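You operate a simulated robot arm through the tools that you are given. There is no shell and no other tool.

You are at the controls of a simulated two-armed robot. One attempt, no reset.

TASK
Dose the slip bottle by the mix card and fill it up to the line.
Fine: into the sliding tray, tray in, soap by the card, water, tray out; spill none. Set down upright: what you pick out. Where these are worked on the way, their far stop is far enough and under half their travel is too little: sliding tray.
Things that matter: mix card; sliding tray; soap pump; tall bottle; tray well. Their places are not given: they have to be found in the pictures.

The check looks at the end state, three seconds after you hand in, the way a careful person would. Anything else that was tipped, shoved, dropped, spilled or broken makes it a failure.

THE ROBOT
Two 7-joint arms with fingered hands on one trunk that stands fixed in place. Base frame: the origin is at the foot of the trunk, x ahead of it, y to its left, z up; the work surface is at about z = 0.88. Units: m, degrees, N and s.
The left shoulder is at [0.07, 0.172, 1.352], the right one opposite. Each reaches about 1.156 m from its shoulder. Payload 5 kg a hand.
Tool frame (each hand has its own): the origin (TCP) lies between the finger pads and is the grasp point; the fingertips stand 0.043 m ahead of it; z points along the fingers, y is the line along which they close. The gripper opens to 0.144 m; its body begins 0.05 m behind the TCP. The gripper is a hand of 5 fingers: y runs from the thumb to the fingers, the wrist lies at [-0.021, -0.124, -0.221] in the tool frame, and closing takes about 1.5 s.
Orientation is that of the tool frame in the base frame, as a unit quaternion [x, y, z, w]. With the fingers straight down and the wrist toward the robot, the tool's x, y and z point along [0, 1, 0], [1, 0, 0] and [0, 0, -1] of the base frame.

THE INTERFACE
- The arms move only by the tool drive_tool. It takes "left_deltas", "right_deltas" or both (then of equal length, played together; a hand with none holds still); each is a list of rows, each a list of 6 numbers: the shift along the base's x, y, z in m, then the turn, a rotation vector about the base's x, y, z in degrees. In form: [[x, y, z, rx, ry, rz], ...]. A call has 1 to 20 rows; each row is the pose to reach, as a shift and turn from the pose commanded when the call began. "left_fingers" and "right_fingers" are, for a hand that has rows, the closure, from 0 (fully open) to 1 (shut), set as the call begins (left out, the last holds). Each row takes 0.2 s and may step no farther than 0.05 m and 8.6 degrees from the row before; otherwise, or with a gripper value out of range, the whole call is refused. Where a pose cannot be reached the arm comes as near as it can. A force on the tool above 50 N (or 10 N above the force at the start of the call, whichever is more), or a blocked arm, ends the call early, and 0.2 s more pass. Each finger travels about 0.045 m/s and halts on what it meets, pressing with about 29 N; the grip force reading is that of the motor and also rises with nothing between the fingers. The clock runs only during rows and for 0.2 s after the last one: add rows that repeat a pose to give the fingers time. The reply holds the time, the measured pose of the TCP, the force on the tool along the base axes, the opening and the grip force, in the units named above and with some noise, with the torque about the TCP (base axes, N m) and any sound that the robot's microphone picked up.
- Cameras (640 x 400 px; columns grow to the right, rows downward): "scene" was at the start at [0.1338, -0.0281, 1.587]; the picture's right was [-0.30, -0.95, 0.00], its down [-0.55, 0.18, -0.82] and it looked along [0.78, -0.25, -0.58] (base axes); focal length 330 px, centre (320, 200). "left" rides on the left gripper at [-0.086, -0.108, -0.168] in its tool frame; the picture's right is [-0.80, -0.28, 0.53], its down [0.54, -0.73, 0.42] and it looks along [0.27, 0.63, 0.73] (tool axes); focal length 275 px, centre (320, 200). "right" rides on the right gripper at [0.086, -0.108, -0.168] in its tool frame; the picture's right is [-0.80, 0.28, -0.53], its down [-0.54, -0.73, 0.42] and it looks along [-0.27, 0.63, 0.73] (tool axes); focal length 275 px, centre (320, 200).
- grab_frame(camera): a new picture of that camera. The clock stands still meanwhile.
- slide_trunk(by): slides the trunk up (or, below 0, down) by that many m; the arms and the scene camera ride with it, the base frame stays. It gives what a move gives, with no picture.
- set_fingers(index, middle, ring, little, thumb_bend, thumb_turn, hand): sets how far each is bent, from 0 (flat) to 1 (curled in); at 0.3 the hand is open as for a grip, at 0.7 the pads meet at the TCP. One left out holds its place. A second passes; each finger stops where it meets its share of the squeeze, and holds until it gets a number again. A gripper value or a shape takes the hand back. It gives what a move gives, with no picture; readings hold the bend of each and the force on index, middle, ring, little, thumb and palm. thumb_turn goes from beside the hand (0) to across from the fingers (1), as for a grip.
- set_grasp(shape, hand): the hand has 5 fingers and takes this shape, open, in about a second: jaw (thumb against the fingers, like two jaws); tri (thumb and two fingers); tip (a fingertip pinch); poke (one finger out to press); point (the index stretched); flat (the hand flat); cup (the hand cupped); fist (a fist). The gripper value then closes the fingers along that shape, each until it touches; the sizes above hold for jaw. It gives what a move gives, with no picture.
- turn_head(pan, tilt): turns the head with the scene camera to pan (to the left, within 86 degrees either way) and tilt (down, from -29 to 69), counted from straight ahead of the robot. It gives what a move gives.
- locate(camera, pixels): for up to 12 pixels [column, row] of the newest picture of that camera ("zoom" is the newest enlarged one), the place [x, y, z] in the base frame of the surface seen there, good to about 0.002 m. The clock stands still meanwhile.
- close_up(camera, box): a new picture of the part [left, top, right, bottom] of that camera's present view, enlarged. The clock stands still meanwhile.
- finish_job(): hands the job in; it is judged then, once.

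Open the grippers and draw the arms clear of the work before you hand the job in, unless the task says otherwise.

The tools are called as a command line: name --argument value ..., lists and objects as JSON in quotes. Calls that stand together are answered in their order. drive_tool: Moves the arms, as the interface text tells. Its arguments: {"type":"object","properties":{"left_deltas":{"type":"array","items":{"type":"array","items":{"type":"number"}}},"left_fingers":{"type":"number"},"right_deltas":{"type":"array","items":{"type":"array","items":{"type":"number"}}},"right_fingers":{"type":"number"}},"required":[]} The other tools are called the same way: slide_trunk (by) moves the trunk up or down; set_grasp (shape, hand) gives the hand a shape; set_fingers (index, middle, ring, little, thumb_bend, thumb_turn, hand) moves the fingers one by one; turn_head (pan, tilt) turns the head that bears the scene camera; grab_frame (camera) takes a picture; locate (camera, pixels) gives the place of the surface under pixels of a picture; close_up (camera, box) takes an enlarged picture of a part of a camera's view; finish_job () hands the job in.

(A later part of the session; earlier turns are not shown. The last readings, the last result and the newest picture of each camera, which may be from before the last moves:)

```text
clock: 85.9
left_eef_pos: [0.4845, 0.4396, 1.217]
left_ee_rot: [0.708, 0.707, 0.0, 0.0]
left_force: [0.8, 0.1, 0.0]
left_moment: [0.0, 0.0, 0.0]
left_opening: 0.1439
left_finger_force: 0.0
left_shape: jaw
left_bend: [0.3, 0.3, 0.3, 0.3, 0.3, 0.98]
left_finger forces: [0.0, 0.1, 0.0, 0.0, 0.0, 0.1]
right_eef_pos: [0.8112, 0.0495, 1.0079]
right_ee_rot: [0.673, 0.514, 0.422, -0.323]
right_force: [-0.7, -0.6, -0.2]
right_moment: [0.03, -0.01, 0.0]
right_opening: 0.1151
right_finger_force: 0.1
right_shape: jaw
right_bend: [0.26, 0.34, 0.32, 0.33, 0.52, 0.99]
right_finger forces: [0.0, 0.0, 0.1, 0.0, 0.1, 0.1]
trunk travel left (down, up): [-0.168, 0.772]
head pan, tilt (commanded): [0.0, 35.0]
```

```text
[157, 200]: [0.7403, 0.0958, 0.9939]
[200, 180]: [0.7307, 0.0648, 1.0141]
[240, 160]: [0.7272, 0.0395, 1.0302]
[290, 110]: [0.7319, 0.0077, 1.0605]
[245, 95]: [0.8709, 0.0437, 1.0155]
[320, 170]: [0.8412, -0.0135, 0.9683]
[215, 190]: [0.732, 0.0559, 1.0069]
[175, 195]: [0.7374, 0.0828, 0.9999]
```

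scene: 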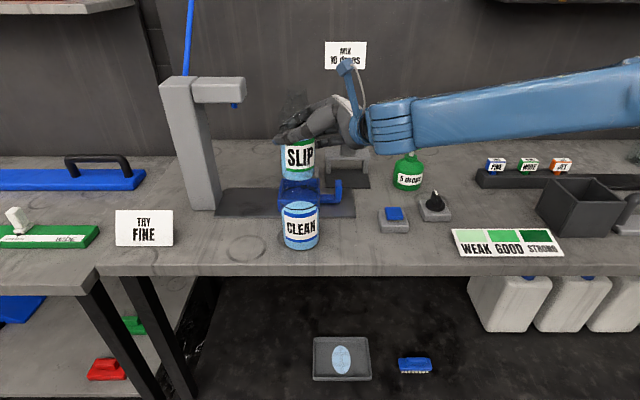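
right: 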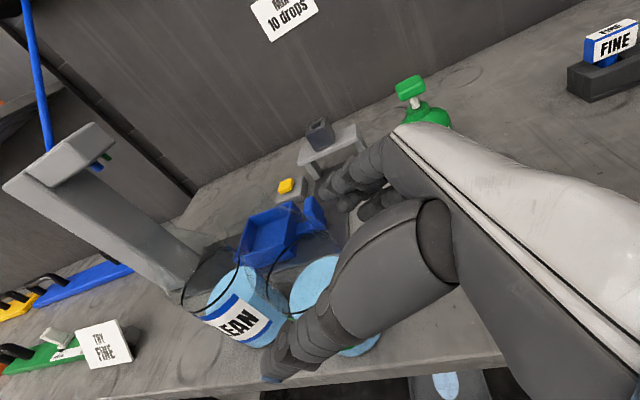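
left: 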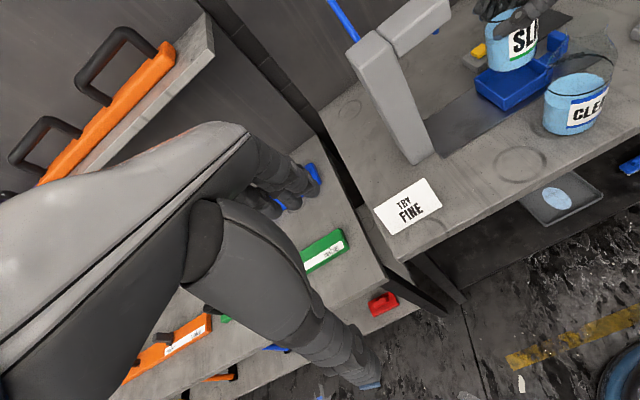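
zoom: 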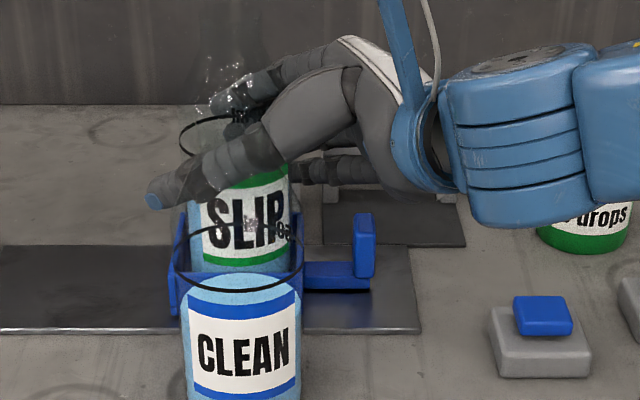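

Thumb clears CLEAN by about 2 cm along the retreat path. I withdraw along the finger axis 0.22 m.

drive_tool --right_deltas '[[-0.005, -0.0174, 0.0087, 0, 0, 0], [-0.0094, -0.035, 0.0174, 0, 0, 0], [-0.0165, -0.061, 0.03, 0, 0, 0], [-0.0236, -0.087, 0.0434, 0, 0, 0], [-0.033, -0.122, 0.061, 0, 0, 0], [-0.042, -0.157, 0.078, 0, 0, 0], [-0.052, -0.191, 0.095, 0, 0, 0], [-0.052, -0.191, 0.095, 0, 0, 0]]' --right_fingers 0.15

grab_frame --camera "scene"

close_up --camera "scene" --box '[250, 110, 380, 240]'

```text
clock: 87.7
left_eef_pos: [0.4846, 0.4401, 1.2166]
left_ee_rot: [0.706, 0.708, -0.001, -0.001]
left_force: [-0.4, 0.8, 0.5]
left_moment: [-0.06, 0.04, -0.01]
left_opening: 0.144
left_finger_force: 0.0
left_shape: jaw
left_bend: [0.3, 0.3, 0.3, 0.3, 0.3, 0.98]
left_finger forces: [0.0, 0.1, 0.1, 0.0, 0.1, 0.0]
right_eef_pos: [0.7616, -0.14, 1.1014]
right_ee_rot: [0.673, 0.515, 0.421, -0.324]
right_force: [0.2, 0.2, -0.8]
right_moment: [0.02, -0.03, 0.02]
right_opening: 0.1223
right_finger_force: 0.2
right_shape: jaw
right_bend: [0.26, 0.33, 0.31, 0.32, 0.46, 0.99]
right_finger forces: [0.0, 0.1, 0.0, 0.1, 0.0, 0.1]
trunk travel left (down, up): [-0.168, 0.772]
head pan, tilt (commanded): [0.0, 35.0]
```

```text
taken
```

scene: 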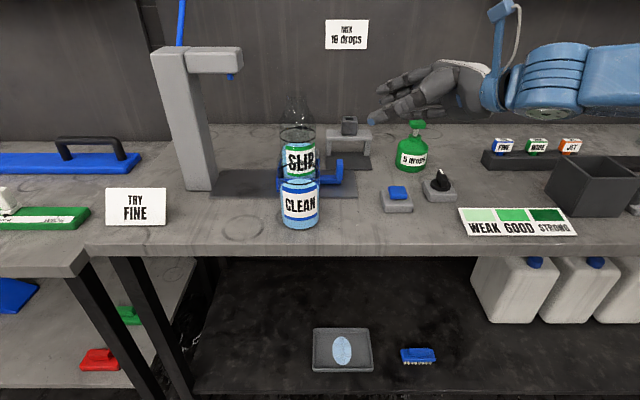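

```text
3.08 times, centred on (315, 175) of scene
```

zoom: 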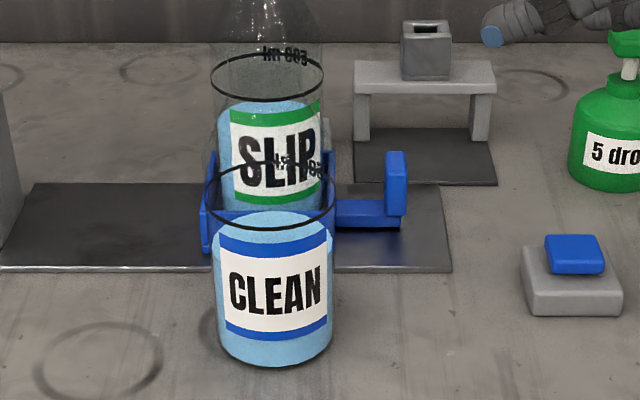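

SLIP is in the tray, upright. Next, push the tray in by its paddle. I set the right hand to "poke" and look at where the fingertip is.

set_grasp --hand "right" --shape "poke"

close_up --camera "scene" --box '[320, 30, 560, 180]'

grab_frame --camera "right"

```text
clock: 88.6
left_eef_pos: [0.4844, 0.439, 1.2172]
left_ee_rot: [0.708, 0.707, 0.001, 0.0]
left_force: [0.3, -0.4, -0.2]
left_moment: [-0.01, 0.03, 0.01]
left_opening: 0.144
left_finger_force: 0.1
left_shape: jaw
left_bend: [0.3, 0.3, 0.3, 0.3, 0.3, 0.98]
left_finger forces: [0.1, 0.1, 0.0, 0.1, 0.1, 0.1]
right_eef_pos: [0.7611, -0.141, 1.1024]
right_ee_rot: [0.673, 0.515, 0.421, -0.324]
right_force: [0.0, -1.0, 0.8]
right_moment: [0.0, -0.02, -0.01]
right_opening: 0.0
right_finger_force: 0.0
right_shape: poke
right_bend: [0.7, 0.7, 0.99, 0.99, 1.0, 1.0]
right_finger forces: [0.0, 0.1, 0.1, 0.0, 0.0, 0.0]
trunk travel left (down, up): [-0.168, 0.772]
head pan, tilt (commanded): [0.0, 35.0]
```

```text
2.67 times, centred on (440, 105) of scene
```

zoom: 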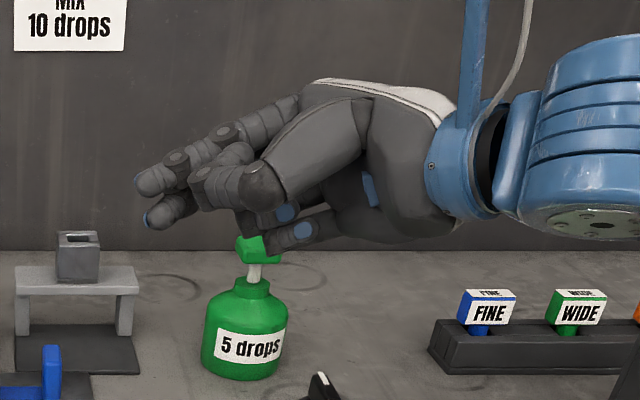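

```text
taken
```

right: 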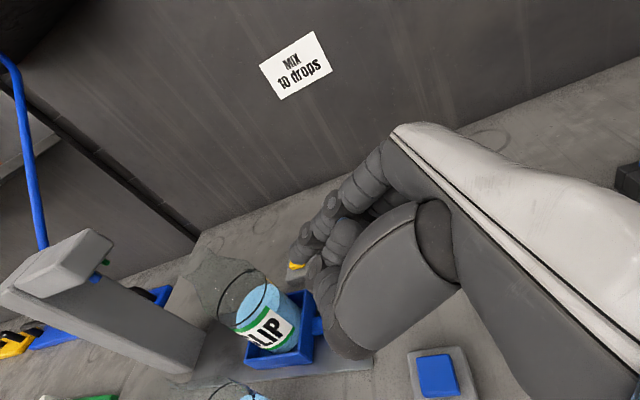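

In "poke", index and middle stick out with ring, little and thumb curled. I locate the fingertips relative to the TCP (0.761, -0.141, 1.102), plus the nozzles and paddle.

locate --camera "zoom" --pixels '[[140, 183], [150, 185], [148, 220], [165, 210], [215, 180], [265, 185], [285, 210], [300, 232], [250, 225]]'

close_up --camera "scene" --box '[190, 50, 270, 120]'

locate --camera "zoom" --pixels '[[320, 110], [320, 125], [330, 60], [200, 60], [400, 60], [330, 100], [400, 100]]'

```text
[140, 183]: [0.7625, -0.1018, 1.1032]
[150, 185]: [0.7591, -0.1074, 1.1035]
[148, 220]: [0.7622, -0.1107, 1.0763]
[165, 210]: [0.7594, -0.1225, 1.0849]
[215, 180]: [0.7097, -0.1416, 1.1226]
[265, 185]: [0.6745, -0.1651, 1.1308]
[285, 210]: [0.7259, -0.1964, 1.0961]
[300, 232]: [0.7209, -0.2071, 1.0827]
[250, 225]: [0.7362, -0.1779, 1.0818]
```

```text
5.71 times, centred on (230, 85) of scene
```

zoom: 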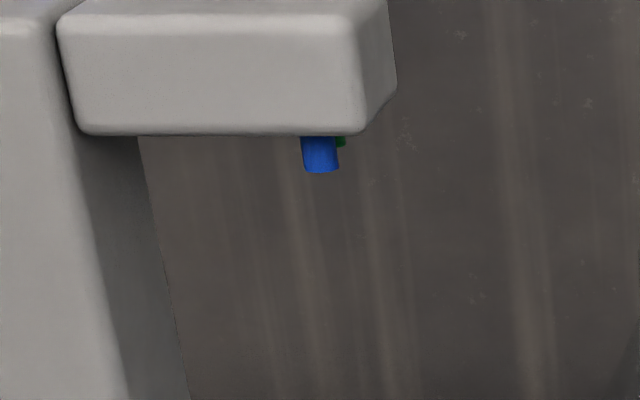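

```text
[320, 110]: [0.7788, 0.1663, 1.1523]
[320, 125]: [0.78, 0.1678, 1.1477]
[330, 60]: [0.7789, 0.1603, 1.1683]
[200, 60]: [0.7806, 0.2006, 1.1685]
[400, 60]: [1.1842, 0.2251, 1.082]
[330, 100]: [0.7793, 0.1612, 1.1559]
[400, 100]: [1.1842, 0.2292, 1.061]
```

Index tip sits ≈0.036 ahead of the TCP. I'll use a steeper hand for pushing (fingers pointing left, 45° down) so curled fingers stay clear of the blue button: first yaw +15°, then tilt.

drive_tool --right_deltas '[[0.01, -0.005, 0.01, 0, 0, 7.5], [0.02, -0.01, 0.02, 0, 0, 15], [0.02, -0.01, 0.02, 0, 0, 15]]'

drive_tool --right_deltas '[[0.005, 0, 0, -6.5, 0, 0], [0.01, 0, 0, -13, 0, 0], [0.02, 0, 0, -19.5, 0, 0], [0.025, 0, 0, -19.5, 0, 0]]'

grab_frame --camera "scene"

```text
clock: 89.4
left_eef_pos: [0.4848, 0.4368, 1.2177]
left_ee_rot: [0.707, 0.707, 0.0, 0.0]
left_force: [0.0, -0.7, 0.7]
left_moment: [0.08, 0.02, 0.05]
left_opening: 0.1438
left_finger_force: 0.1
left_shape: jaw
left_bend: [0.3, 0.3, 0.3, 0.3, 0.3, 0.98]
left_finger forces: [0.0, 0.1, 0.0, 0.1, 0.0, 0.1]
right_eef_pos: [0.7798, -0.1547, 1.1214]
right_ee_rot: [0.6, 0.598, 0.376, -0.376]
right_force: [-0.3, -0.3, -0.9]
right_moment: [0.02, -0.01, 0.03]
right_opening: 0.0
right_finger_force: 0.1
right_shape: poke
right_bend: [0.7, 0.7, 0.99, 0.99, 1.0, 1.0]
right_finger forces: [0.0, 0.0, 0.1, 0.0, 0.0, 0.1]
trunk travel left (down, up): [-0.168, 0.772]
head pan, tilt (commanded): [0.0, 35.0]
```

```text
clock: 90.4
left_eef_pos: [0.4839, 0.4399, 1.2175]
left_ee_rot: [0.707, 0.707, 0.0, 0.0]
left_force: [0.2, 0.5, -0.4]
left_moment: [0.0, 0.05, 0.01]
left_opening: 0.144
left_finger_force: 0.1
left_shape: jaw
left_bend: [0.3, 0.3, 0.3, 0.3, 0.3, 0.98]
left_finger forces: [0.0, 0.0, 0.0, 0.0, 0.0, 0.0]
right_eef_pos: [0.791, -0.1714, 1.1044]
right_ee_rot: [0.647, 0.656, 0.28, -0.27]
right_force: [0.3, -0.1, -0.4]
right_moment: [-0.01, 0.0, 0.04]
right_opening: 0.0001
right_finger_force: 0.0
right_shape: poke
right_bend: [0.7, 0.7, 0.99, 0.99, 1.0, 1.0]
right_finger forces: [0.0, 0.1, 0.0, 0.1, 0.0, 0.0]
right hand out of reach, approached as far as the arm can: row 3, 4
trunk travel left (down, up): [-0.168, 0.772]
head pan, tilt (commanded): [0.0, 35.0]
```

```text
taken
```

scene: 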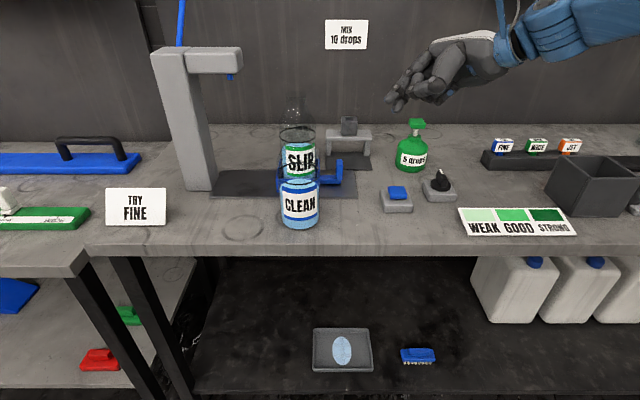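

The 45° pose is at the edge of reach. I'll use a compromise (35° down, 10° yaw) and a lower trunk. First reorient and pull back slightly to x≈0.76.

drive_tool --right_deltas '[[-0.015, 0.015, 0, 4.6, -0.4, -4.7], [-0.03, 0.03, 0, 9.27, -0.76, -9.37], [-0.03, 0.03, 0, 9.27, -0.76, -9.37]]'

slide_trunk --by -0.11

turn_head --pan -3 --tilt 30

grab_frame --camera "scene"

```text
clock: 91.2
left_eef_pos: [0.4853, 0.4397, 1.2173]
left_ee_rot: [0.708, 0.707, 0.0, 0.0]
left_force: [-0.3, 0.0, -1.0]
left_moment: [-0.01, -0.04, 0.0]
left_opening: 0.144
left_finger_force: 0.0
left_shape: jaw
left_bend: [0.3, 0.3, 0.3, 0.3, 0.3, 0.98]
left_finger forces: [0.0, 0.1, 0.1, 0.1, 0.1, 0.1]
right_eef_pos: [0.7613, -0.141, 1.105]
right_ee_rot: [0.68, 0.576, 0.346, -0.293]
right_force: [0.6, 1.4, -0.4]
right_moment: [0.03, 0.02, -0.02]
right_opening: 0.0001
right_finger_force: 0.1
right_shape: poke
right_bend: [0.7, 0.7, 0.99, 0.99, 1.0, 1.0]
right_finger forces: [0.0, 0.0, 0.0, 0.0, 0.0, 0.0]
trunk travel left (down, up): [-0.168, 0.772]
head pan, tilt (commanded): [0.0, 35.0]
```

```text
clock: 92.6
left_eef_pos: [0.4826, 0.4394, 1.107]
left_ee_rot: [0.707, 0.707, 0.0, 0.0]
left_force: [-0.4, 0.6, 0.6]
left_moment: [0.02, 0.0, -0.01]
left_opening: 0.1441
left_finger_force: 0.0
left_shape: jaw
left_bend: [0.3, 0.3, 0.3, 0.3, 0.3, 0.98]
left_finger forces: [0.0, 0.1, 0.0, 0.0, 0.1, 0.0]
right_eef_pos: [0.7602, -0.1413, 0.9947]
right_ee_rot: [0.68, 0.576, 0.346, -0.293]
right_force: [0.3, 0.0, -0.6]
right_moment: [-0.01, -0.02, 0.0]
right_opening: 0.0
right_finger_force: 0.1
right_shape: poke
right_bend: [0.7, 0.7, 0.99, 0.99, 1.0, 1.0]
right_finger forces: [0.0, 0.1, 0.1, 0.0, 0.0, 0.0]
trunk travel left (down, up): [-0.058, 0.882]
head pan, tilt (commanded): [0.0, 35.0]
```

```text
clock: 93.3
left_eef_pos: [0.4831, 0.4401, 1.1052]
left_ee_rot: [0.707, 0.707, 0.0, 0.0]
left_force: [0.2, 0.5, -0.2]
left_moment: [-0.03, -0.01, -0.01]
left_opening: 0.1441
left_finger_force: 0.1
left_shape: jaw
left_bend: [0.3, 0.3, 0.3, 0.3, 0.3, 0.98]
left_finger forces: [0.1, 0.0, 0.0, 0.0, 0.1, 0.0]
right_eef_pos: [0.7619, -0.1422, 0.9944]
right_ee_rot: [0.68, 0.576, 0.346, -0.293]
right_force: [-0.9, 0.5, -0.6]
right_moment: [-0.01, 0.04, 0.02]
right_opening: 0.0002
right_finger_force: 0.0
right_shape: poke
right_bend: [0.7, 0.7, 0.99, 0.99, 1.0, 1.0]
right_finger forces: [0.1, 0.0, 0.0, 0.0, 0.0, 0.0]
trunk travel left (down, up): [-0.058, 0.882]
head pan, tilt (commanded): [-3.0, 30.0]
```

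```text
taken
```

scene: 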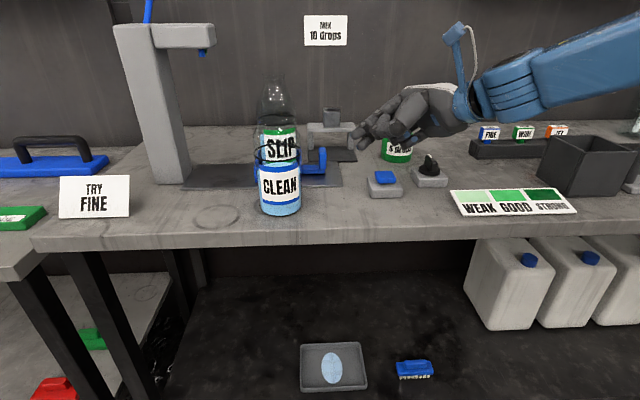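

Trunk is near its lowest. I locate fingertips, paddle and blue button in a zoom.

close_up --camera "scene" --box '[250, 80, 450, 210]'

locate --camera "zoom" --pixels '[[236, 220], [240, 222], [215, 248], [228, 250], [222, 268], [225, 290], [232, 215], [410, 290], [350, 175], [380, 185], [395, 200], [338, 150]]'

```text
3.08 times, centred on (350, 145) of scene
```

zoom: 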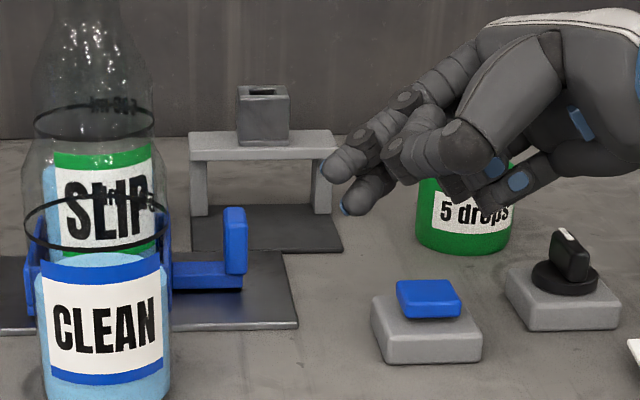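

```text
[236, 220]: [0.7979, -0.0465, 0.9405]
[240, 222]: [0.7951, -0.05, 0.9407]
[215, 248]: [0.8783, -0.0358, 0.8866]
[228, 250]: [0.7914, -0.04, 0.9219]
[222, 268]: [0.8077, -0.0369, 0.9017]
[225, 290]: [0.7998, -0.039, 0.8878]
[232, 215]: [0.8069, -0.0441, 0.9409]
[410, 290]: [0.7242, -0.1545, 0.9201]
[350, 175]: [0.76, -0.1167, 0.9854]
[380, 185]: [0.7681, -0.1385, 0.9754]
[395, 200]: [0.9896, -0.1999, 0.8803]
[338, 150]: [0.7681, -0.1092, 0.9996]
```

Paddle: top z 0.9405, x≈0.79–0.82, right face y≈-0.053. Let me locate the two fingertips better.

locate --camera "zoom" --pixels '[[326, 170], [335, 172], [346, 206], [355, 200], [365, 190], [246, 240], [245, 225], [240, 262], [380, 300], [470, 345], [370, 330], [455, 290]]'

```text
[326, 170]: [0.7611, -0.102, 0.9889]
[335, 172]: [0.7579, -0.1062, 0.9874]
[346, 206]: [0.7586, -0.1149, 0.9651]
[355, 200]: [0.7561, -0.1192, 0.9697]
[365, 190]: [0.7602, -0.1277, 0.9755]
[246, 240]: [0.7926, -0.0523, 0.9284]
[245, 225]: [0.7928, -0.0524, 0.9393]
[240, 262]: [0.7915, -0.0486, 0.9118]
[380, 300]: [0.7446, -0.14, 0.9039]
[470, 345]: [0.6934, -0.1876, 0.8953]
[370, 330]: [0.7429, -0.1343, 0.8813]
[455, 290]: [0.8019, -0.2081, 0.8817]
```

Index tip is ≈0.040 ahead of the TCP, middle tip ≈0.027 ahead and 3 cm lower. I position the hand right of the paddle: to (0.80, -0.112), then down to z≈0.94.

drive_tool --right_deltas '[[0.02, 0.015, 0, 0, 0, 0], [0.038, 0.03, 0, 0, 0, 0], [0.038, 0.03, -0.02, 0, 0, 0], [0.038, 0.03, -0.04, 0, 0, 0], [0.038, 0.03, -0.054, 0, 0, 0], [0.038, 0.03, -0.054, 0, 0, 0]]'

close_up --camera "scene" --box '[250, 80, 450, 210]'

locate --camera "zoom" --pixels '[[268, 215], [275, 225], [275, 245], [285, 240], [245, 240], [300, 240], [330, 220], [360, 240]]'

```text
clock: 94.7
left_eef_pos: [0.483, 0.4396, 1.106]
left_ee_rot: [0.707, 0.707, 0.0, 0.001]
left_force: [0.0, 1.0, 0.0]
left_moment: [0.01, 0.0, -0.03]
left_opening: 0.1442
left_finger_force: 0.1
left_shape: jaw
left_bend: [0.3, 0.3, 0.3, 0.3, 0.3, 0.98]
left_finger forces: [0.0, 0.1, 0.1, 0.0, 0.0, 0.1]
right_eef_pos: [0.8001, -0.1109, 0.941]
right_ee_rot: [0.68, 0.575, 0.347, -0.294]
right_force: [0.8, -0.1, 0.2]
right_moment: [0.02, -0.01, 0.0]
right_opening: 0.0
right_finger_force: 0.1
right_shape: poke
right_bend: [0.7, 0.7, 0.99, 0.99, 1.0, 1.0]
right_finger forces: [0.0, 0.0, 0.0, 0.0, 0.0, 0.0]
trunk travel left (down, up): [-0.058, 0.882]
head pan, tilt (commanded): [-3.0, 30.0]
```

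```text
3.08 times, centred on (350, 145) of scene
```

zoom: 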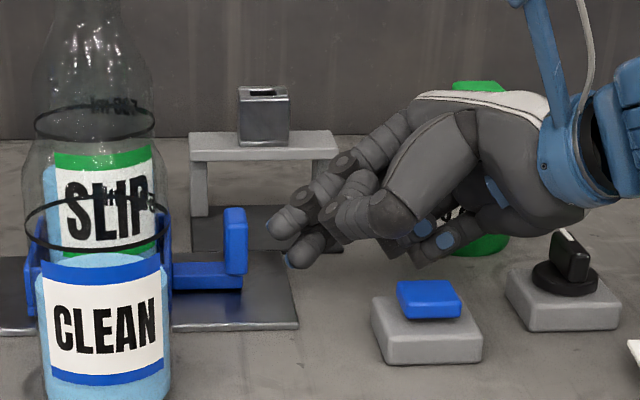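

```text
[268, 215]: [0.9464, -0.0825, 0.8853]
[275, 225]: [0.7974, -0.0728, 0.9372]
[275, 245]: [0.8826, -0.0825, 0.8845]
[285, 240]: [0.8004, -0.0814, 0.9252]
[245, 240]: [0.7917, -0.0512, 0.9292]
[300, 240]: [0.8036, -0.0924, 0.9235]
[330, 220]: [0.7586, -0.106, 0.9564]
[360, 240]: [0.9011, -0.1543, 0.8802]
```

Fingertips are aligned with the paddle (index z≈0.937, a bit high). I lower 6 mm and start pushing left, first 5 cm.

drive_tool --right_deltas '[[0, 0, -0.006, 0, 0, 0], [0, 0.008, -0.006, 0, 0, 0], [0, 0.016, -0.006, 0, 0, 0], [0, 0.024, -0.006, 0, 0, 0], [0, 0.032, -0.006, 0, 0, 0], [0, 0.04, -0.006, 0, 0, 0], [0, 0.05, -0.006, 0, 0, 0], [0, 0.05, -0.006, 0, 0, 0]]'

close_up --camera "scene" --box '[200, 80, 400, 210]'

```text
clock: 96.5
left_eef_pos: [0.4833, 0.4384, 1.1069]
left_ee_rot: [0.707, 0.707, 0.0, 0.0]
left_force: [-0.1, 0.0, 0.5]
left_moment: [0.0, 0.02, -0.04]
left_opening: 0.1438
left_finger_force: 0.0
left_shape: jaw
left_bend: [0.3, 0.3, 0.3, 0.3, 0.3, 0.98]
left_finger forces: [0.0, 0.1, 0.1, 0.0, 0.0, 0.0]
right_eef_pos: [0.7992, -0.0604, 0.9362]
right_ee_rot: [0.68, 0.576, 0.347, -0.293]
right_force: [0.7, -0.4, -0.6]
right_moment: [-0.02, 0.0, -0.02]
right_opening: 0.0
right_finger_force: 0.1
right_shape: poke
right_bend: [0.7, 0.7, 0.99, 0.99, 1.0, 1.0]
right_finger forces: [0.1, 0.0, 0.0, 0.0, 0.1, 0.0]
trunk travel left (down, up): [-0.058, 0.882]
head pan, tilt (commanded): [-3.0, 30.0]
```

```text
3.08 times, centred on (300, 145) of scene
```

zoom: 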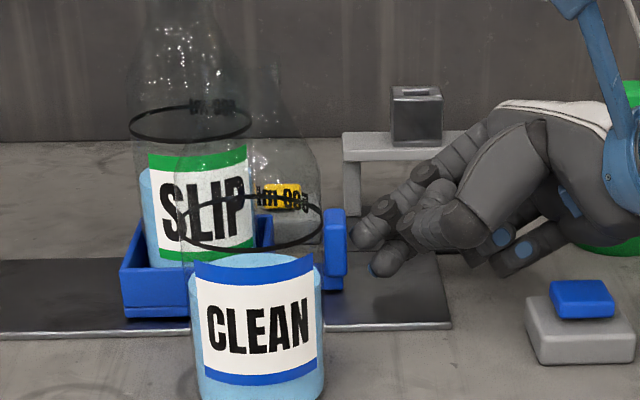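

The tray slides easily with SLIP upright (it coasted slightly ahead of the fingers). I locate it and the remaining travel.

locate --camera "zoom" --pixels '[[335, 215], [345, 250], [125, 265], [135, 230], [260, 225], [150, 180], [200, 175], [240, 180], [360, 235], [378, 268]]'

```text
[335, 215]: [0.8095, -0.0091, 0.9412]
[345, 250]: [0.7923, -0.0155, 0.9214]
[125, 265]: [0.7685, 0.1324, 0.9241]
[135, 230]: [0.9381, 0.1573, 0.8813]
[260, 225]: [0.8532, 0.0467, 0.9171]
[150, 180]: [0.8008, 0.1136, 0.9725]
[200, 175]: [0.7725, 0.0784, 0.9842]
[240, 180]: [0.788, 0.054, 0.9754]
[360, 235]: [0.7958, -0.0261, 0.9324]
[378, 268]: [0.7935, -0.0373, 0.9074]
```

Paddle face is now at y≈-0.015 (moved ≈38 mm). I keep pushing slowly, another 6 cm.

drive_tool --right_deltas '[[0, 0.007, 0, 0, 0, 0], [0, 0.014, 0, 0, 0, 0], [0, 0.021, 0, 0, 0, 0], [0, 0.028, 0, 0, 0, 0], [0, 0.035, 0, 0, 0, 0], [0, 0.042, 0, 0, 0, 0], [0, 0.049, 0, 0, 0, 0], [0, 0.056, 0, 0, 0, 0], [0, 0.06, 0, 0, 0, 0], [0, 0.06, 0, 0, 0, 0]]'

close_up --camera "scene" --box '[170, 60, 370, 210]'

```text
clock: 98.7
left_eef_pos: [0.4835, 0.4386, 1.1069]
left_ee_rot: [0.707, 0.707, 0.0, 0.0]
left_force: [-1.5, 0.1, -0.4]
left_moment: [-0.01, 0.03, -0.01]
left_opening: 0.1436
left_finger_force: 0.0
left_shape: jaw
left_bend: [0.3, 0.3, 0.3, 0.3, 0.3, 0.98]
left_finger forces: [0.1, 0.0, 0.0, 0.0, 0.0, 0.0]
right_eef_pos: [0.7991, -0.0024, 0.9338]
right_ee_rot: [0.68, 0.576, 0.346, -0.293]
right_force: [0.5, 0.2, 0.1]
right_moment: [0.0, -0.01, 0.01]
right_opening: 0.0001
right_finger_force: 0.0
right_shape: poke
right_bend: [0.7, 0.7, 0.99, 0.99, 1.0, 1.0]
right_finger forces: [0.4, 0.1, 0.0, 0.0, 0.0, 0.0]
trunk travel left (down, up): [-0.058, 0.882]
head pan, tilt (commanded): [-3.0, 30.0]
```

```text
2.67 times, centred on (270, 135) of scene
```

zoom: 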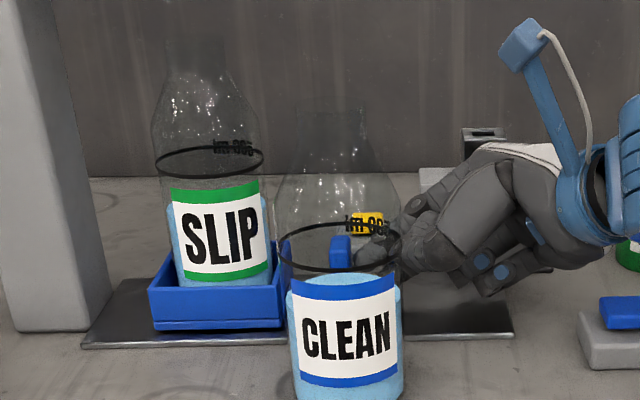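

SLIP rides upright toward the spout. Continuing slowly up to the far stop, another 3 cm in 4 mm rows.

drive_tool --right_deltas '[[0, 0.004, 0, 0, 0, 0], [0, 0.008, 0, 0, 0, 0], [0, 0.012, 0, 0, 0, 0], [0, 0.016, 0, 0, 0, 0], [0, 0.02, 0, 0, 0, 0], [0, 0.024, 0, 0, 0, 0], [0, 0.028, 0, 0, 0, 0], [0, 0.028, 0, 0, 0, 0]]'

close_up --camera "scene" --box '[130, 40, 330, 210]'

```text
clock: 100.5
left_eef_pos: [0.4831, 0.4387, 1.1066]
left_ee_rot: [0.707, 0.707, 0.0, 0.001]
left_force: [0.3, -0.5, -0.9]
left_moment: [-0.03, 0.0, 0.03]
left_opening: 0.1439
left_finger_force: 0.1
left_shape: jaw
left_bend: [0.3, 0.3, 0.3, 0.3, 0.3, 0.98]
left_finger forces: [0.1, 0.1, 0.0, 0.0, 0.0, 0.0]
right_eef_pos: [0.8, 0.0277, 0.9347]
right_ee_rot: [0.681, 0.575, 0.347, -0.293]
right_force: [-0.2, -1.2, 0.0]
right_moment: [-0.04, -0.01, -0.03]
right_opening: 0.0001
right_finger_force: 0.1
right_shape: poke
right_bend: [0.7, 0.7, 0.99, 0.99, 1.0, 1.0]
right_finger forces: [1.6, 0.0, 0.0, 0.0, 0.1, 0.0]
trunk travel left (down, up): [-0.058, 0.882]
head pan, tilt (commanded): [-3.0, 30.0]
```

```text
2.35 times, centred on (230, 125) of scene
```

zoom: 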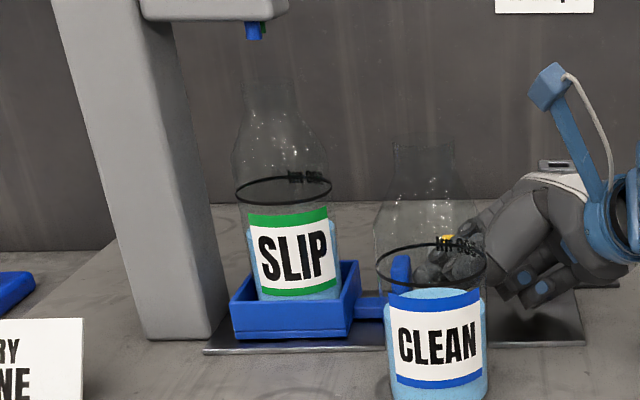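

Tray is nearly against the tower, with a small contact force. I push another 12 mm gently to make sure it reaches the stop.

drive_tool --right_deltas '[[0, 0.003, 0, 0, 0, 0], [0, 0.006, 0, 0, 0, 0], [0, 0.009, 0, 0, 0, 0], [0, 0.012, 0, 0, 0, 0], [0, 0.012, 0, 0, 0, 0]]'

close_up --camera "scene" --box '[130, 40, 330, 210]'

locate --camera "zoom" --pixels '[[232, 305], [355, 300], [400, 260], [250, 30], [300, 255], [290, 275], [255, 240], [330, 240], [400, 265]]'

```text
clock: 101.6
left_eef_pos: [0.4812, 0.4405, 1.1104]
left_ee_rot: [0.705, 0.709, 0.001, 0.0]
left_force: [-0.7, 0.3, 0.0]
left_moment: [-0.05, 0.01, 0.02]
left_opening: 0.144
left_finger_force: 0.0
left_shape: jaw
left_bend: [0.3, 0.3, 0.3, 0.3, 0.3, 0.98]
left_finger forces: [0.1, 0.0, 0.0, 0.0, 0.0, 0.0]
right_eef_pos: [0.8065, 0.0297, 0.9353]
right_ee_rot: [0.685, 0.57, 0.35, -0.289]
right_force: [-1.0, -44.3, 1.9]
right_moment: [-0.29, -0.04, -0.15]
right_opening: 0.0
right_finger_force: 0.1
right_shape: poke
right_bend: [0.7, 0.7, 0.99, 0.99, 1.0, 1.0]
right_finger forces: [44.1, 0.0, 0.0, 0.0, 0.0, 0.1]
trunk travel left (down, up): [-0.058, 0.882]
head pan, tilt (commanded): [-3.0, 30.0]
stopped in row 5 (right hand): the force on the tool passed its limit at 52 N (the readings are from after the stop); the commanded pose is now the measured one
```

```text
2.35 times, centred on (230, 125) of scene
```

zoom: 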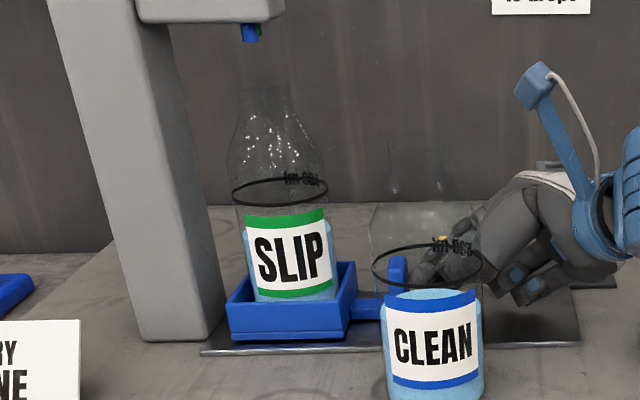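

```text
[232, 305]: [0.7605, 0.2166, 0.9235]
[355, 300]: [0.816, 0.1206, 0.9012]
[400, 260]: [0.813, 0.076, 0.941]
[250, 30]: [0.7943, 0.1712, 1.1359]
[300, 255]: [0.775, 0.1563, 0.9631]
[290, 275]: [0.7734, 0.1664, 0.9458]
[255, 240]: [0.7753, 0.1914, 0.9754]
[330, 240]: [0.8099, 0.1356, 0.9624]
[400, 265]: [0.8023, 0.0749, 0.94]
```

Far stop reached (44 N; tray left wall at y≈0.217, well centre under the spout at y≈0.17). I back the hand off to the right and then up.

drive_tool --right_deltas '[[0, -0.005, 0, 0, 0, 0], [-0.003, -0.02, 0, 0, 0, 0], [-0.006, -0.045, 0, 0, 0, 0], [-0.006, -0.075, 0.01, 0, 0, 0], [-0.006, -0.1, 0.04, 0, 0, 0], [-0.006, -0.12, 0.08, 0, 0, 0], [-0.006, -0.13, 0.12, 0, 0, 0], [-0.006, -0.13, 0.15, 0, 0, 0]]'

grab_frame --camera "scene"

close_up --camera "scene" --box '[130, 30, 330, 210]'

```text
clock: 103.4
left_eef_pos: [0.4817, 0.4427, 1.1068]
left_ee_rot: [0.706, 0.708, 0.0, 0.0]
left_force: [-0.7, 0.6, 0.2]
left_moment: [-0.02, -0.05, 0.0]
left_opening: 0.1438
left_finger_force: 0.0
left_shape: jaw
left_bend: [0.3, 0.3, 0.3, 0.3, 0.3, 0.98]
left_finger forces: [0.1, 0.1, 0.1, 0.1, 0.0, 0.0]
right_eef_pos: [0.7961, -0.0939, 1.0846]
right_ee_rot: [0.682, 0.574, 0.347, -0.292]
right_force: [-0.5, 0.9, 0.0]
right_moment: [-0.02, 0.0, -0.02]
right_opening: 0.0001
right_finger_force: 0.1
right_shape: poke
right_bend: [0.7, 0.7, 0.99, 0.99, 1.0, 1.0]
right_finger forces: [0.0, 0.0, 0.0, 0.0, 0.1, 0.0]
trunk travel left (down, up): [-0.058, 0.882]
head pan, tilt (commanded): [-3.0, 30.0]
```

```text
taken
```

scene: 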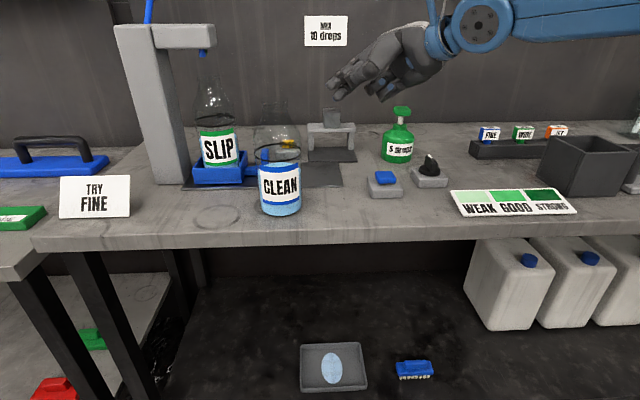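

```text
2.22 times, centred on (230, 120) of scene
```

zoom: 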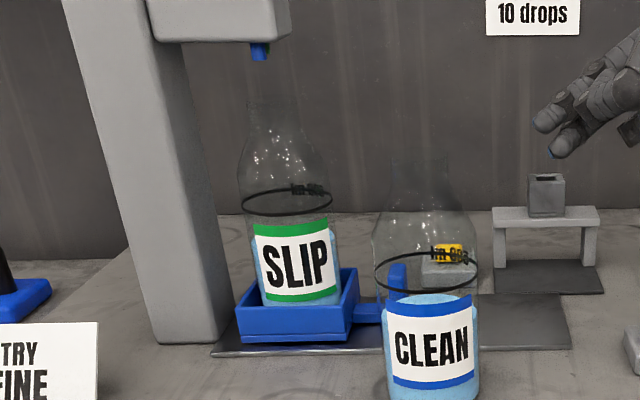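

Tray is home with SLIP upright under the spout. Now the soap pump: I turn the right hand to point forward-down in free air, moving to about (0.74, -0.24, 1.17).

drive_tool --right_deltas '[[-0.007, -0.018, 0.02, -6.83, -3.46, -0.95], [-0.014, -0.036, 0.04, -13.66, -6.92, -1.9], [-0.021, -0.054, 0.06, -20.5, -10.4, -2.85], [-0.028, -0.072, 0.075, -27.3, -13.85, -3.8], [-0.035, -0.09, 0.085, -34.2, -17.3, -4.75], [-0.042, -0.108, 0.085, -41, -20.8, -5.7], [-0.049, -0.126, 0.085, -47.8, -24.2, -6.64], [-0.056, -0.146, 0.085, -54.65, -27.69, -7.59], [-0.056, -0.146, 0.085, -54.65, -27.69, -7.59]]'

turn_head --pan -10 --tilt 25

grab_frame --camera "scene"

```text
clock: 105.4
left_eef_pos: [0.4832, 0.4412, 1.1051]
left_ee_rot: [0.706, 0.708, 0.0, 0.0]
left_force: [-0.6, -0.5, 0.3]
left_moment: [-0.05, 0.02, 0.01]
left_opening: 0.1439
left_finger_force: 0.0
left_shape: jaw
left_bend: [0.3, 0.3, 0.3, 0.3, 0.3, 0.98]
left_finger forces: [0.0, 0.0, 0.1, 0.0, 0.0, 0.0]
right_eef_pos: [0.7408, -0.2412, 1.1706]
right_ee_rot: [0.675, 0.673, 0.212, 0.215]
right_force: [1.0, 0.2, -1.1]
right_moment: [0.0, 0.01, 0.02]
right_opening: 0.0001
right_finger_force: 0.1
right_shape: poke
right_bend: [0.7, 0.7, 0.99, 0.99, 1.0, 1.0]
right_finger forces: [0.0, 0.0, 0.0, 0.1, 0.0, 0.0]
trunk travel left (down, up): [-0.058, 0.882]
head pan, tilt (commanded): [-3.0, 30.0]
```

```text
clock: 106.0
left_eef_pos: [0.4828, 0.4405, 1.1069]
left_ee_rot: [0.706, 0.708, 0.0, 0.0]
left_force: [0.0, -0.3, 0.0]
left_moment: [0.02, 0.02, 0.02]
left_opening: 0.1439
left_finger_force: 0.1
left_shape: jaw
left_bend: [0.3, 0.3, 0.3, 0.3, 0.3, 0.98]
left_finger forces: [0.0, 0.0, 0.1, 0.1, 0.2, 0.1]
right_eef_pos: [0.7409, -0.2415, 1.1699]
right_ee_rot: [0.674, 0.674, 0.213, 0.213]
right_force: [-0.4, -0.6, 0.1]
right_moment: [0.01, -0.03, 0.0]
right_opening: 0.0
right_finger_force: 0.1
right_shape: poke
right_bend: [0.7, 0.7, 0.99, 0.99, 1.0, 1.0]
right_finger forces: [0.0, 0.1, 0.0, 0.0, 0.0, 0.0]
trunk travel left (down, up): [-0.058, 0.882]
head pan, tilt (commanded): [-10.0, 25.0]
```

```text
taken
```

scene: 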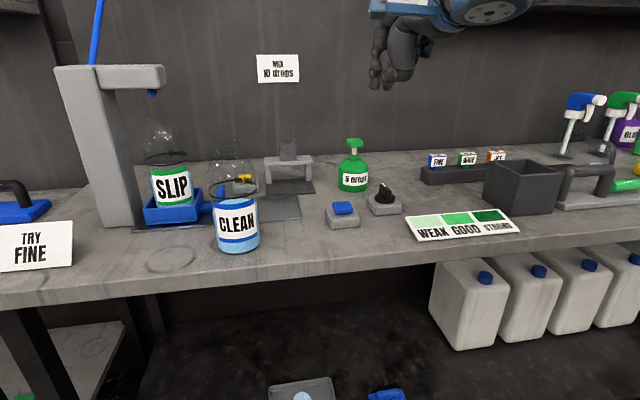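

Orientation reached. I measure the pump head and fingertips.

close_up --camera "scene" --box '[300, 20, 440, 210]'

locate --camera "zoom" --pixels '[[270, 165], [285, 170], [300, 185], [320, 165], [250, 280], [265, 288], [290, 285], [270, 298], [280, 340], [270, 375]]'

```text
2.11 times, centred on (370, 115) of scene
```

zoom: 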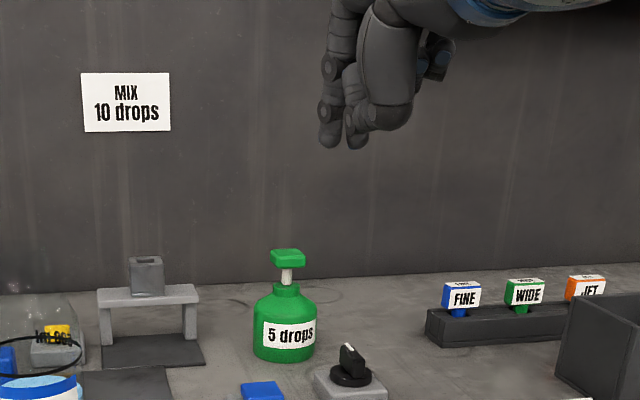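

```text
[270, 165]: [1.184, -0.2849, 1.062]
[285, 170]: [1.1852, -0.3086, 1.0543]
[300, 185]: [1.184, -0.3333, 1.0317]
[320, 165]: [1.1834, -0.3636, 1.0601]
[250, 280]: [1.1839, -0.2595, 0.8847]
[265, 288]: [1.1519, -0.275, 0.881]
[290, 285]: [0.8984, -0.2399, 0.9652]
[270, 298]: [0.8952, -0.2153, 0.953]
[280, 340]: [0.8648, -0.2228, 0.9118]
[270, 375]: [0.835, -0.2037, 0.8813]
```

My pixel picks missed; the pump head is at (288, 258) and fingertips at (328, 140), (356, 142) in the zoom.

locate --camera "zoom" --pixels '[[288, 253], [274, 256], [302, 256], [288, 262], [288, 250], [288, 275], [328, 143], [328, 130], [356, 145], [356, 130], [385, 120], [345, 60]]'

close_up --camera "scene" --box '[325, 125, 385, 205]'

```text
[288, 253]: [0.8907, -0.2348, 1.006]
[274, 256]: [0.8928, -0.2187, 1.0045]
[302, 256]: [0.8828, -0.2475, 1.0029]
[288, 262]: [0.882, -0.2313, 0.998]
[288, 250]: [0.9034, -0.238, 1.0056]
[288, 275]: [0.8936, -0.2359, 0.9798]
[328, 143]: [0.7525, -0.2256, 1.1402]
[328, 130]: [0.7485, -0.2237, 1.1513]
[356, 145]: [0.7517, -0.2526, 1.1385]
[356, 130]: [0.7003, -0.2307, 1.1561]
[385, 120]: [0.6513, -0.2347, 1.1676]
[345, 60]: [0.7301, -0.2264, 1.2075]
```

```text
5.00 times, centred on (355, 165) of scene
```

zoom: 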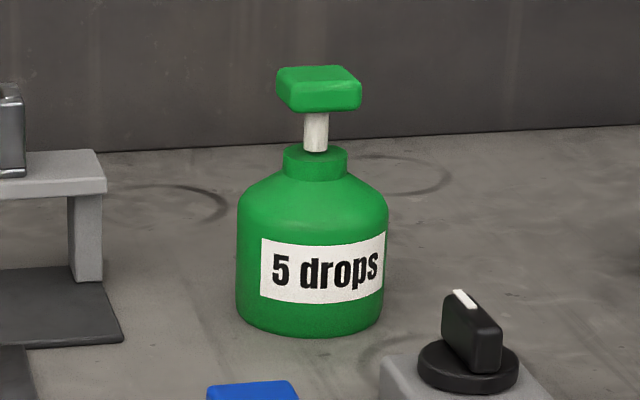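

Pump head: centre ≈ (0.895, -0.234), top z 1.006; fingertips ≈ +0.02 in x and −0.034 in z from the TCP. I move above it: TCP to (0.875, -0.2365, 1.10), then down to 1.055.

drive_tool --right_deltas '[[0.03, 0.001, -0.02, 0, 0, 0], [0.06, 0.002, -0.04, 0, 0, 0], [0.09, 0.004, -0.055, 0, 0, 0], [0.12, 0.005, -0.07, 0, 0, 0], [0.134, 0.005, -0.085, 0, 0, 0], [0.134, 0.005, -0.1, 0, 0, 0], [0.134, 0.005, -0.115, 0, 0, 0], [0.134, 0.005, -0.115, 0, 0, 0]]'

close_up --camera "scene" --box '[300, 60, 440, 200]'

```text
clock: 107.8
left_eef_pos: [0.4826, 0.4416, 1.1073]
left_ee_rot: [0.705, 0.709, 0.001, 0.0]
left_force: [0.0, -0.1, -0.2]
left_moment: [0.0, -0.01, -0.01]
left_opening: 0.144
left_finger_force: 0.0
left_shape: jaw
left_bend: [0.3, 0.3, 0.3, 0.3, 0.3, 0.98]
left_finger forces: [0.0, 0.0, 0.1, 0.0, 0.0, 0.1]
right_eef_pos: [0.8737, -0.2357, 1.0548]
right_ee_rot: [0.674, 0.674, 0.214, 0.214]
right_force: [-0.2, -1.0, -0.4]
right_moment: [-0.01, -0.01, -0.03]
right_opening: 0.0001
right_finger_force: 0.0
right_shape: poke
right_bend: [0.7, 0.7, 0.99, 0.99, 1.0, 1.0]
right_finger forces: [0.0, 0.1, 0.0, 0.0, 0.0, 0.1]
trunk travel left (down, up): [-0.058, 0.882]
head pan, tilt (commanded): [-10.0, 25.0]
```

```text
2.86 times, centred on (370, 130) of scene
```

zoom: 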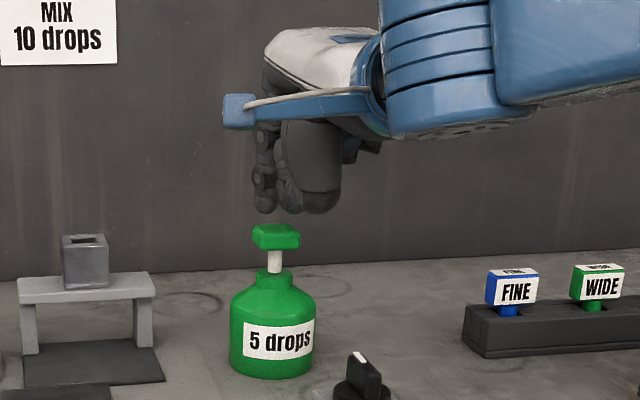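

The fingertips hover over the head. I check their exact position.

close_up --camera "scene" --box '[330, 100, 390, 160]'

locate --camera "zoom" --pixels '[[265, 190], [270, 180], [300, 190], [330, 195], [360, 190], [295, 230], [330, 235], [365, 235], [380, 170], [310, 180]]'

```text
6.67 times, centred on (360, 130) of scene
```

zoom: 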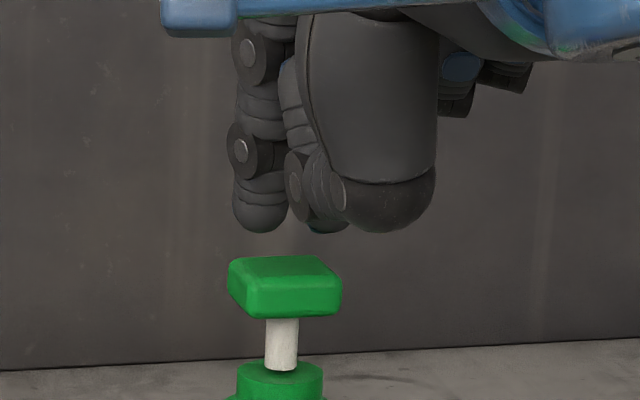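

```text
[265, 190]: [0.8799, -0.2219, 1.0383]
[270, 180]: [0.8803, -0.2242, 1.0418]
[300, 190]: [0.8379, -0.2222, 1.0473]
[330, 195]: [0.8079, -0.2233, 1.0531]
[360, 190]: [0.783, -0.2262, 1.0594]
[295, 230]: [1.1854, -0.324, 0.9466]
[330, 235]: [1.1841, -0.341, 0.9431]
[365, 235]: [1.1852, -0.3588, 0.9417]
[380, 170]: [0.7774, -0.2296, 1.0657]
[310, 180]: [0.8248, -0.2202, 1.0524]
```

Index and middle tips straddle the head evenly; I shift +6 mm in x and press down slowly about 3 cm (contact expected after ≈1.7 cm).

drive_tool --right_deltas '[[0.006, -0.001, -0.005, 0, 0, 0], [0.006, -0.001, -0.01, 0, 0, 0], [0.006, -0.001, -0.014, 0, 0, 0], [0.006, -0.001, -0.018, 0, 0, 0], [0.006, -0.001, -0.021, 0, 0, 0], [0.006, -0.001, -0.024, 0, 0, 0], [0.006, -0.001, -0.026, 0, 0, 0], [0.006, -0.001, -0.026, 0, 0, 0]]'

close_up --camera "scene" --box '[300, 90, 420, 200]'

close_up --camera "scene" --box '[60, 60, 260, 260]'

```text
clock: 109.6
left_eef_pos: [0.4813, 0.4416, 1.1073]
left_ee_rot: [0.706, 0.708, 0.0, 0.0]
left_force: [-0.4, 0.5, 0.5]
left_moment: [-0.01, 0.0, 0.0]
left_opening: 0.1439
left_finger_force: 0.0
left_shape: jaw
left_bend: [0.3, 0.3, 0.3, 0.3, 0.3, 0.98]
left_finger forces: [0.1, 0.1, 0.1, 0.1, 0.0, 0.1]
right_eef_pos: [0.8824, -0.2353, 1.0303]
right_ee_rot: [0.674, 0.674, 0.214, 0.214]
right_force: [-0.7, -0.8, 9.5]
right_moment: [-0.1, -0.18, -0.04]
right_opening: 0.0001
right_finger_force: 0.1
right_shape: poke
right_bend: [0.7, 0.7, 0.99, 0.99, 1.0, 1.0]
right_finger forces: [0.0, 9.3, 0.1, 0.0, 0.1, 0.0]
trunk travel left (down, up): [-0.058, 0.882]
head pan, tilt (commanded): [-10.0, 25.0]
```

```text
3.64 times, centred on (360, 145) of scene
```

zoom: 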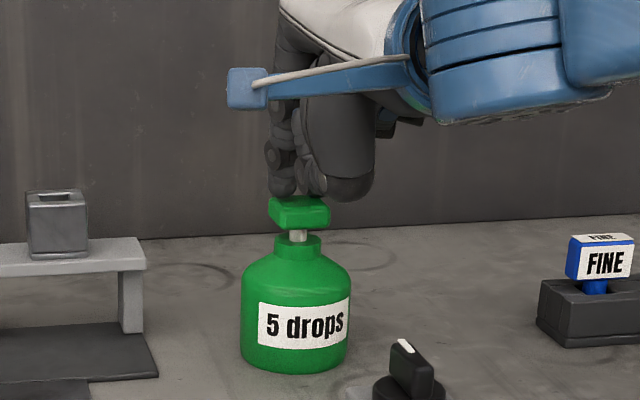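

```text
2.00 times, centred on (160, 160) of scene
```

zoom: 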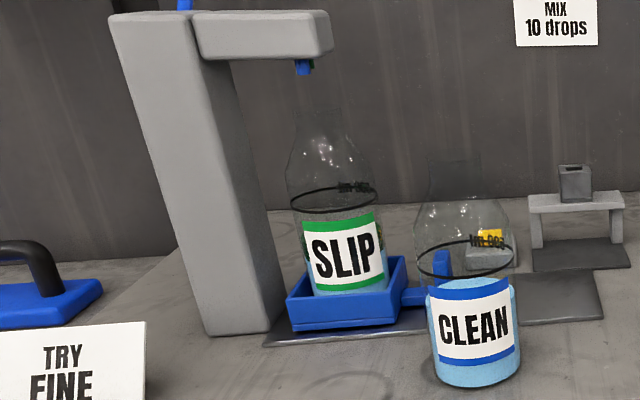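

The head is going down against a spring (9.5 N). I press further in 2–3 mm rows until it bottoms.

drive_tool --right_deltas '[[0, 0, -0.003, 0, 0, 0], [0, 0, -0.006, 0, 0, 0], [0, 0, -0.009, 0, 0, 0], [0, 0, -0.009, 0, 0, 0]]'

close_up --camera "scene" --box '[300, 90, 420, 200]'

close_up --camera "scene" --box '[120, 80, 220, 240]'

```text
clock: 110.6
left_eef_pos: [0.4788, 0.4418, 1.1085]
left_ee_rot: [0.706, 0.708, 0.001, 0.001]
left_force: [-1.4, -0.1, 0.5]
left_moment: [-0.02, 0.05, 0.05]
left_opening: 0.144
left_finger_force: 0.0
left_shape: jaw
left_bend: [0.3, 0.3, 0.3, 0.3, 0.3, 0.98]
left_finger forces: [0.0, 0.0, 0.0, 0.0, 0.1, 0.0]
right_eef_pos: [0.8778, -0.2353, 1.0256]
right_ee_rot: [0.674, 0.673, 0.217, 0.216]
right_force: [-4.5, -7.3, 38.8]
right_moment: [-0.57, -0.86, -0.17]
right_opening: 0.0
right_finger_force: 0.1
right_shape: poke
right_bend: [0.7, 0.7, 0.99, 0.99, 1.0, 1.0]
right_finger forces: [0.0, 39.0, 0.0, 0.0, 0.0, 0.1]
trunk travel left (down, up): [-0.058, 0.882]
head pan, tilt (commanded): [-10.0, 25.0]
```

```text
3.64 times, centred on (360, 145) of scene
```

zoom: 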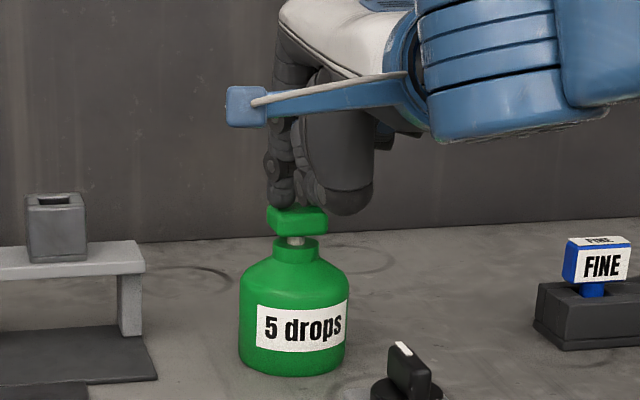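

```text
2.50 times, centred on (170, 160) of scene
```

zoom: 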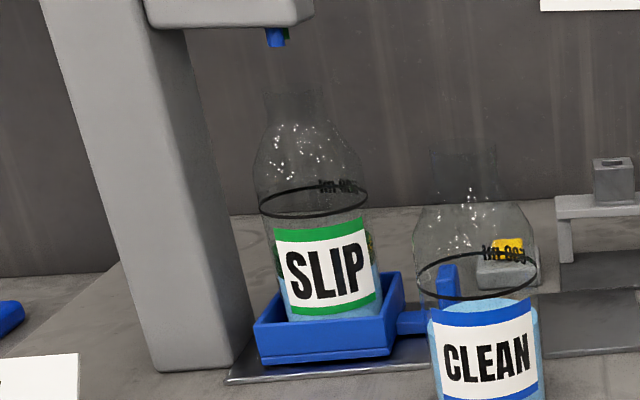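

Bottomed at 39 N. There seem to be green specks in SLIP near the liquid top; I zoom in to check the dose and nothing spilled.

close_up --camera "scene" --box '[145, 90, 215, 200]'

```text
3.64 times, centred on (180, 145) of scene
```

zoom: 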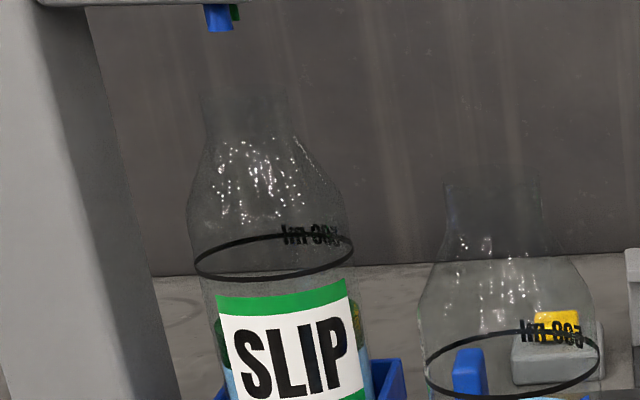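

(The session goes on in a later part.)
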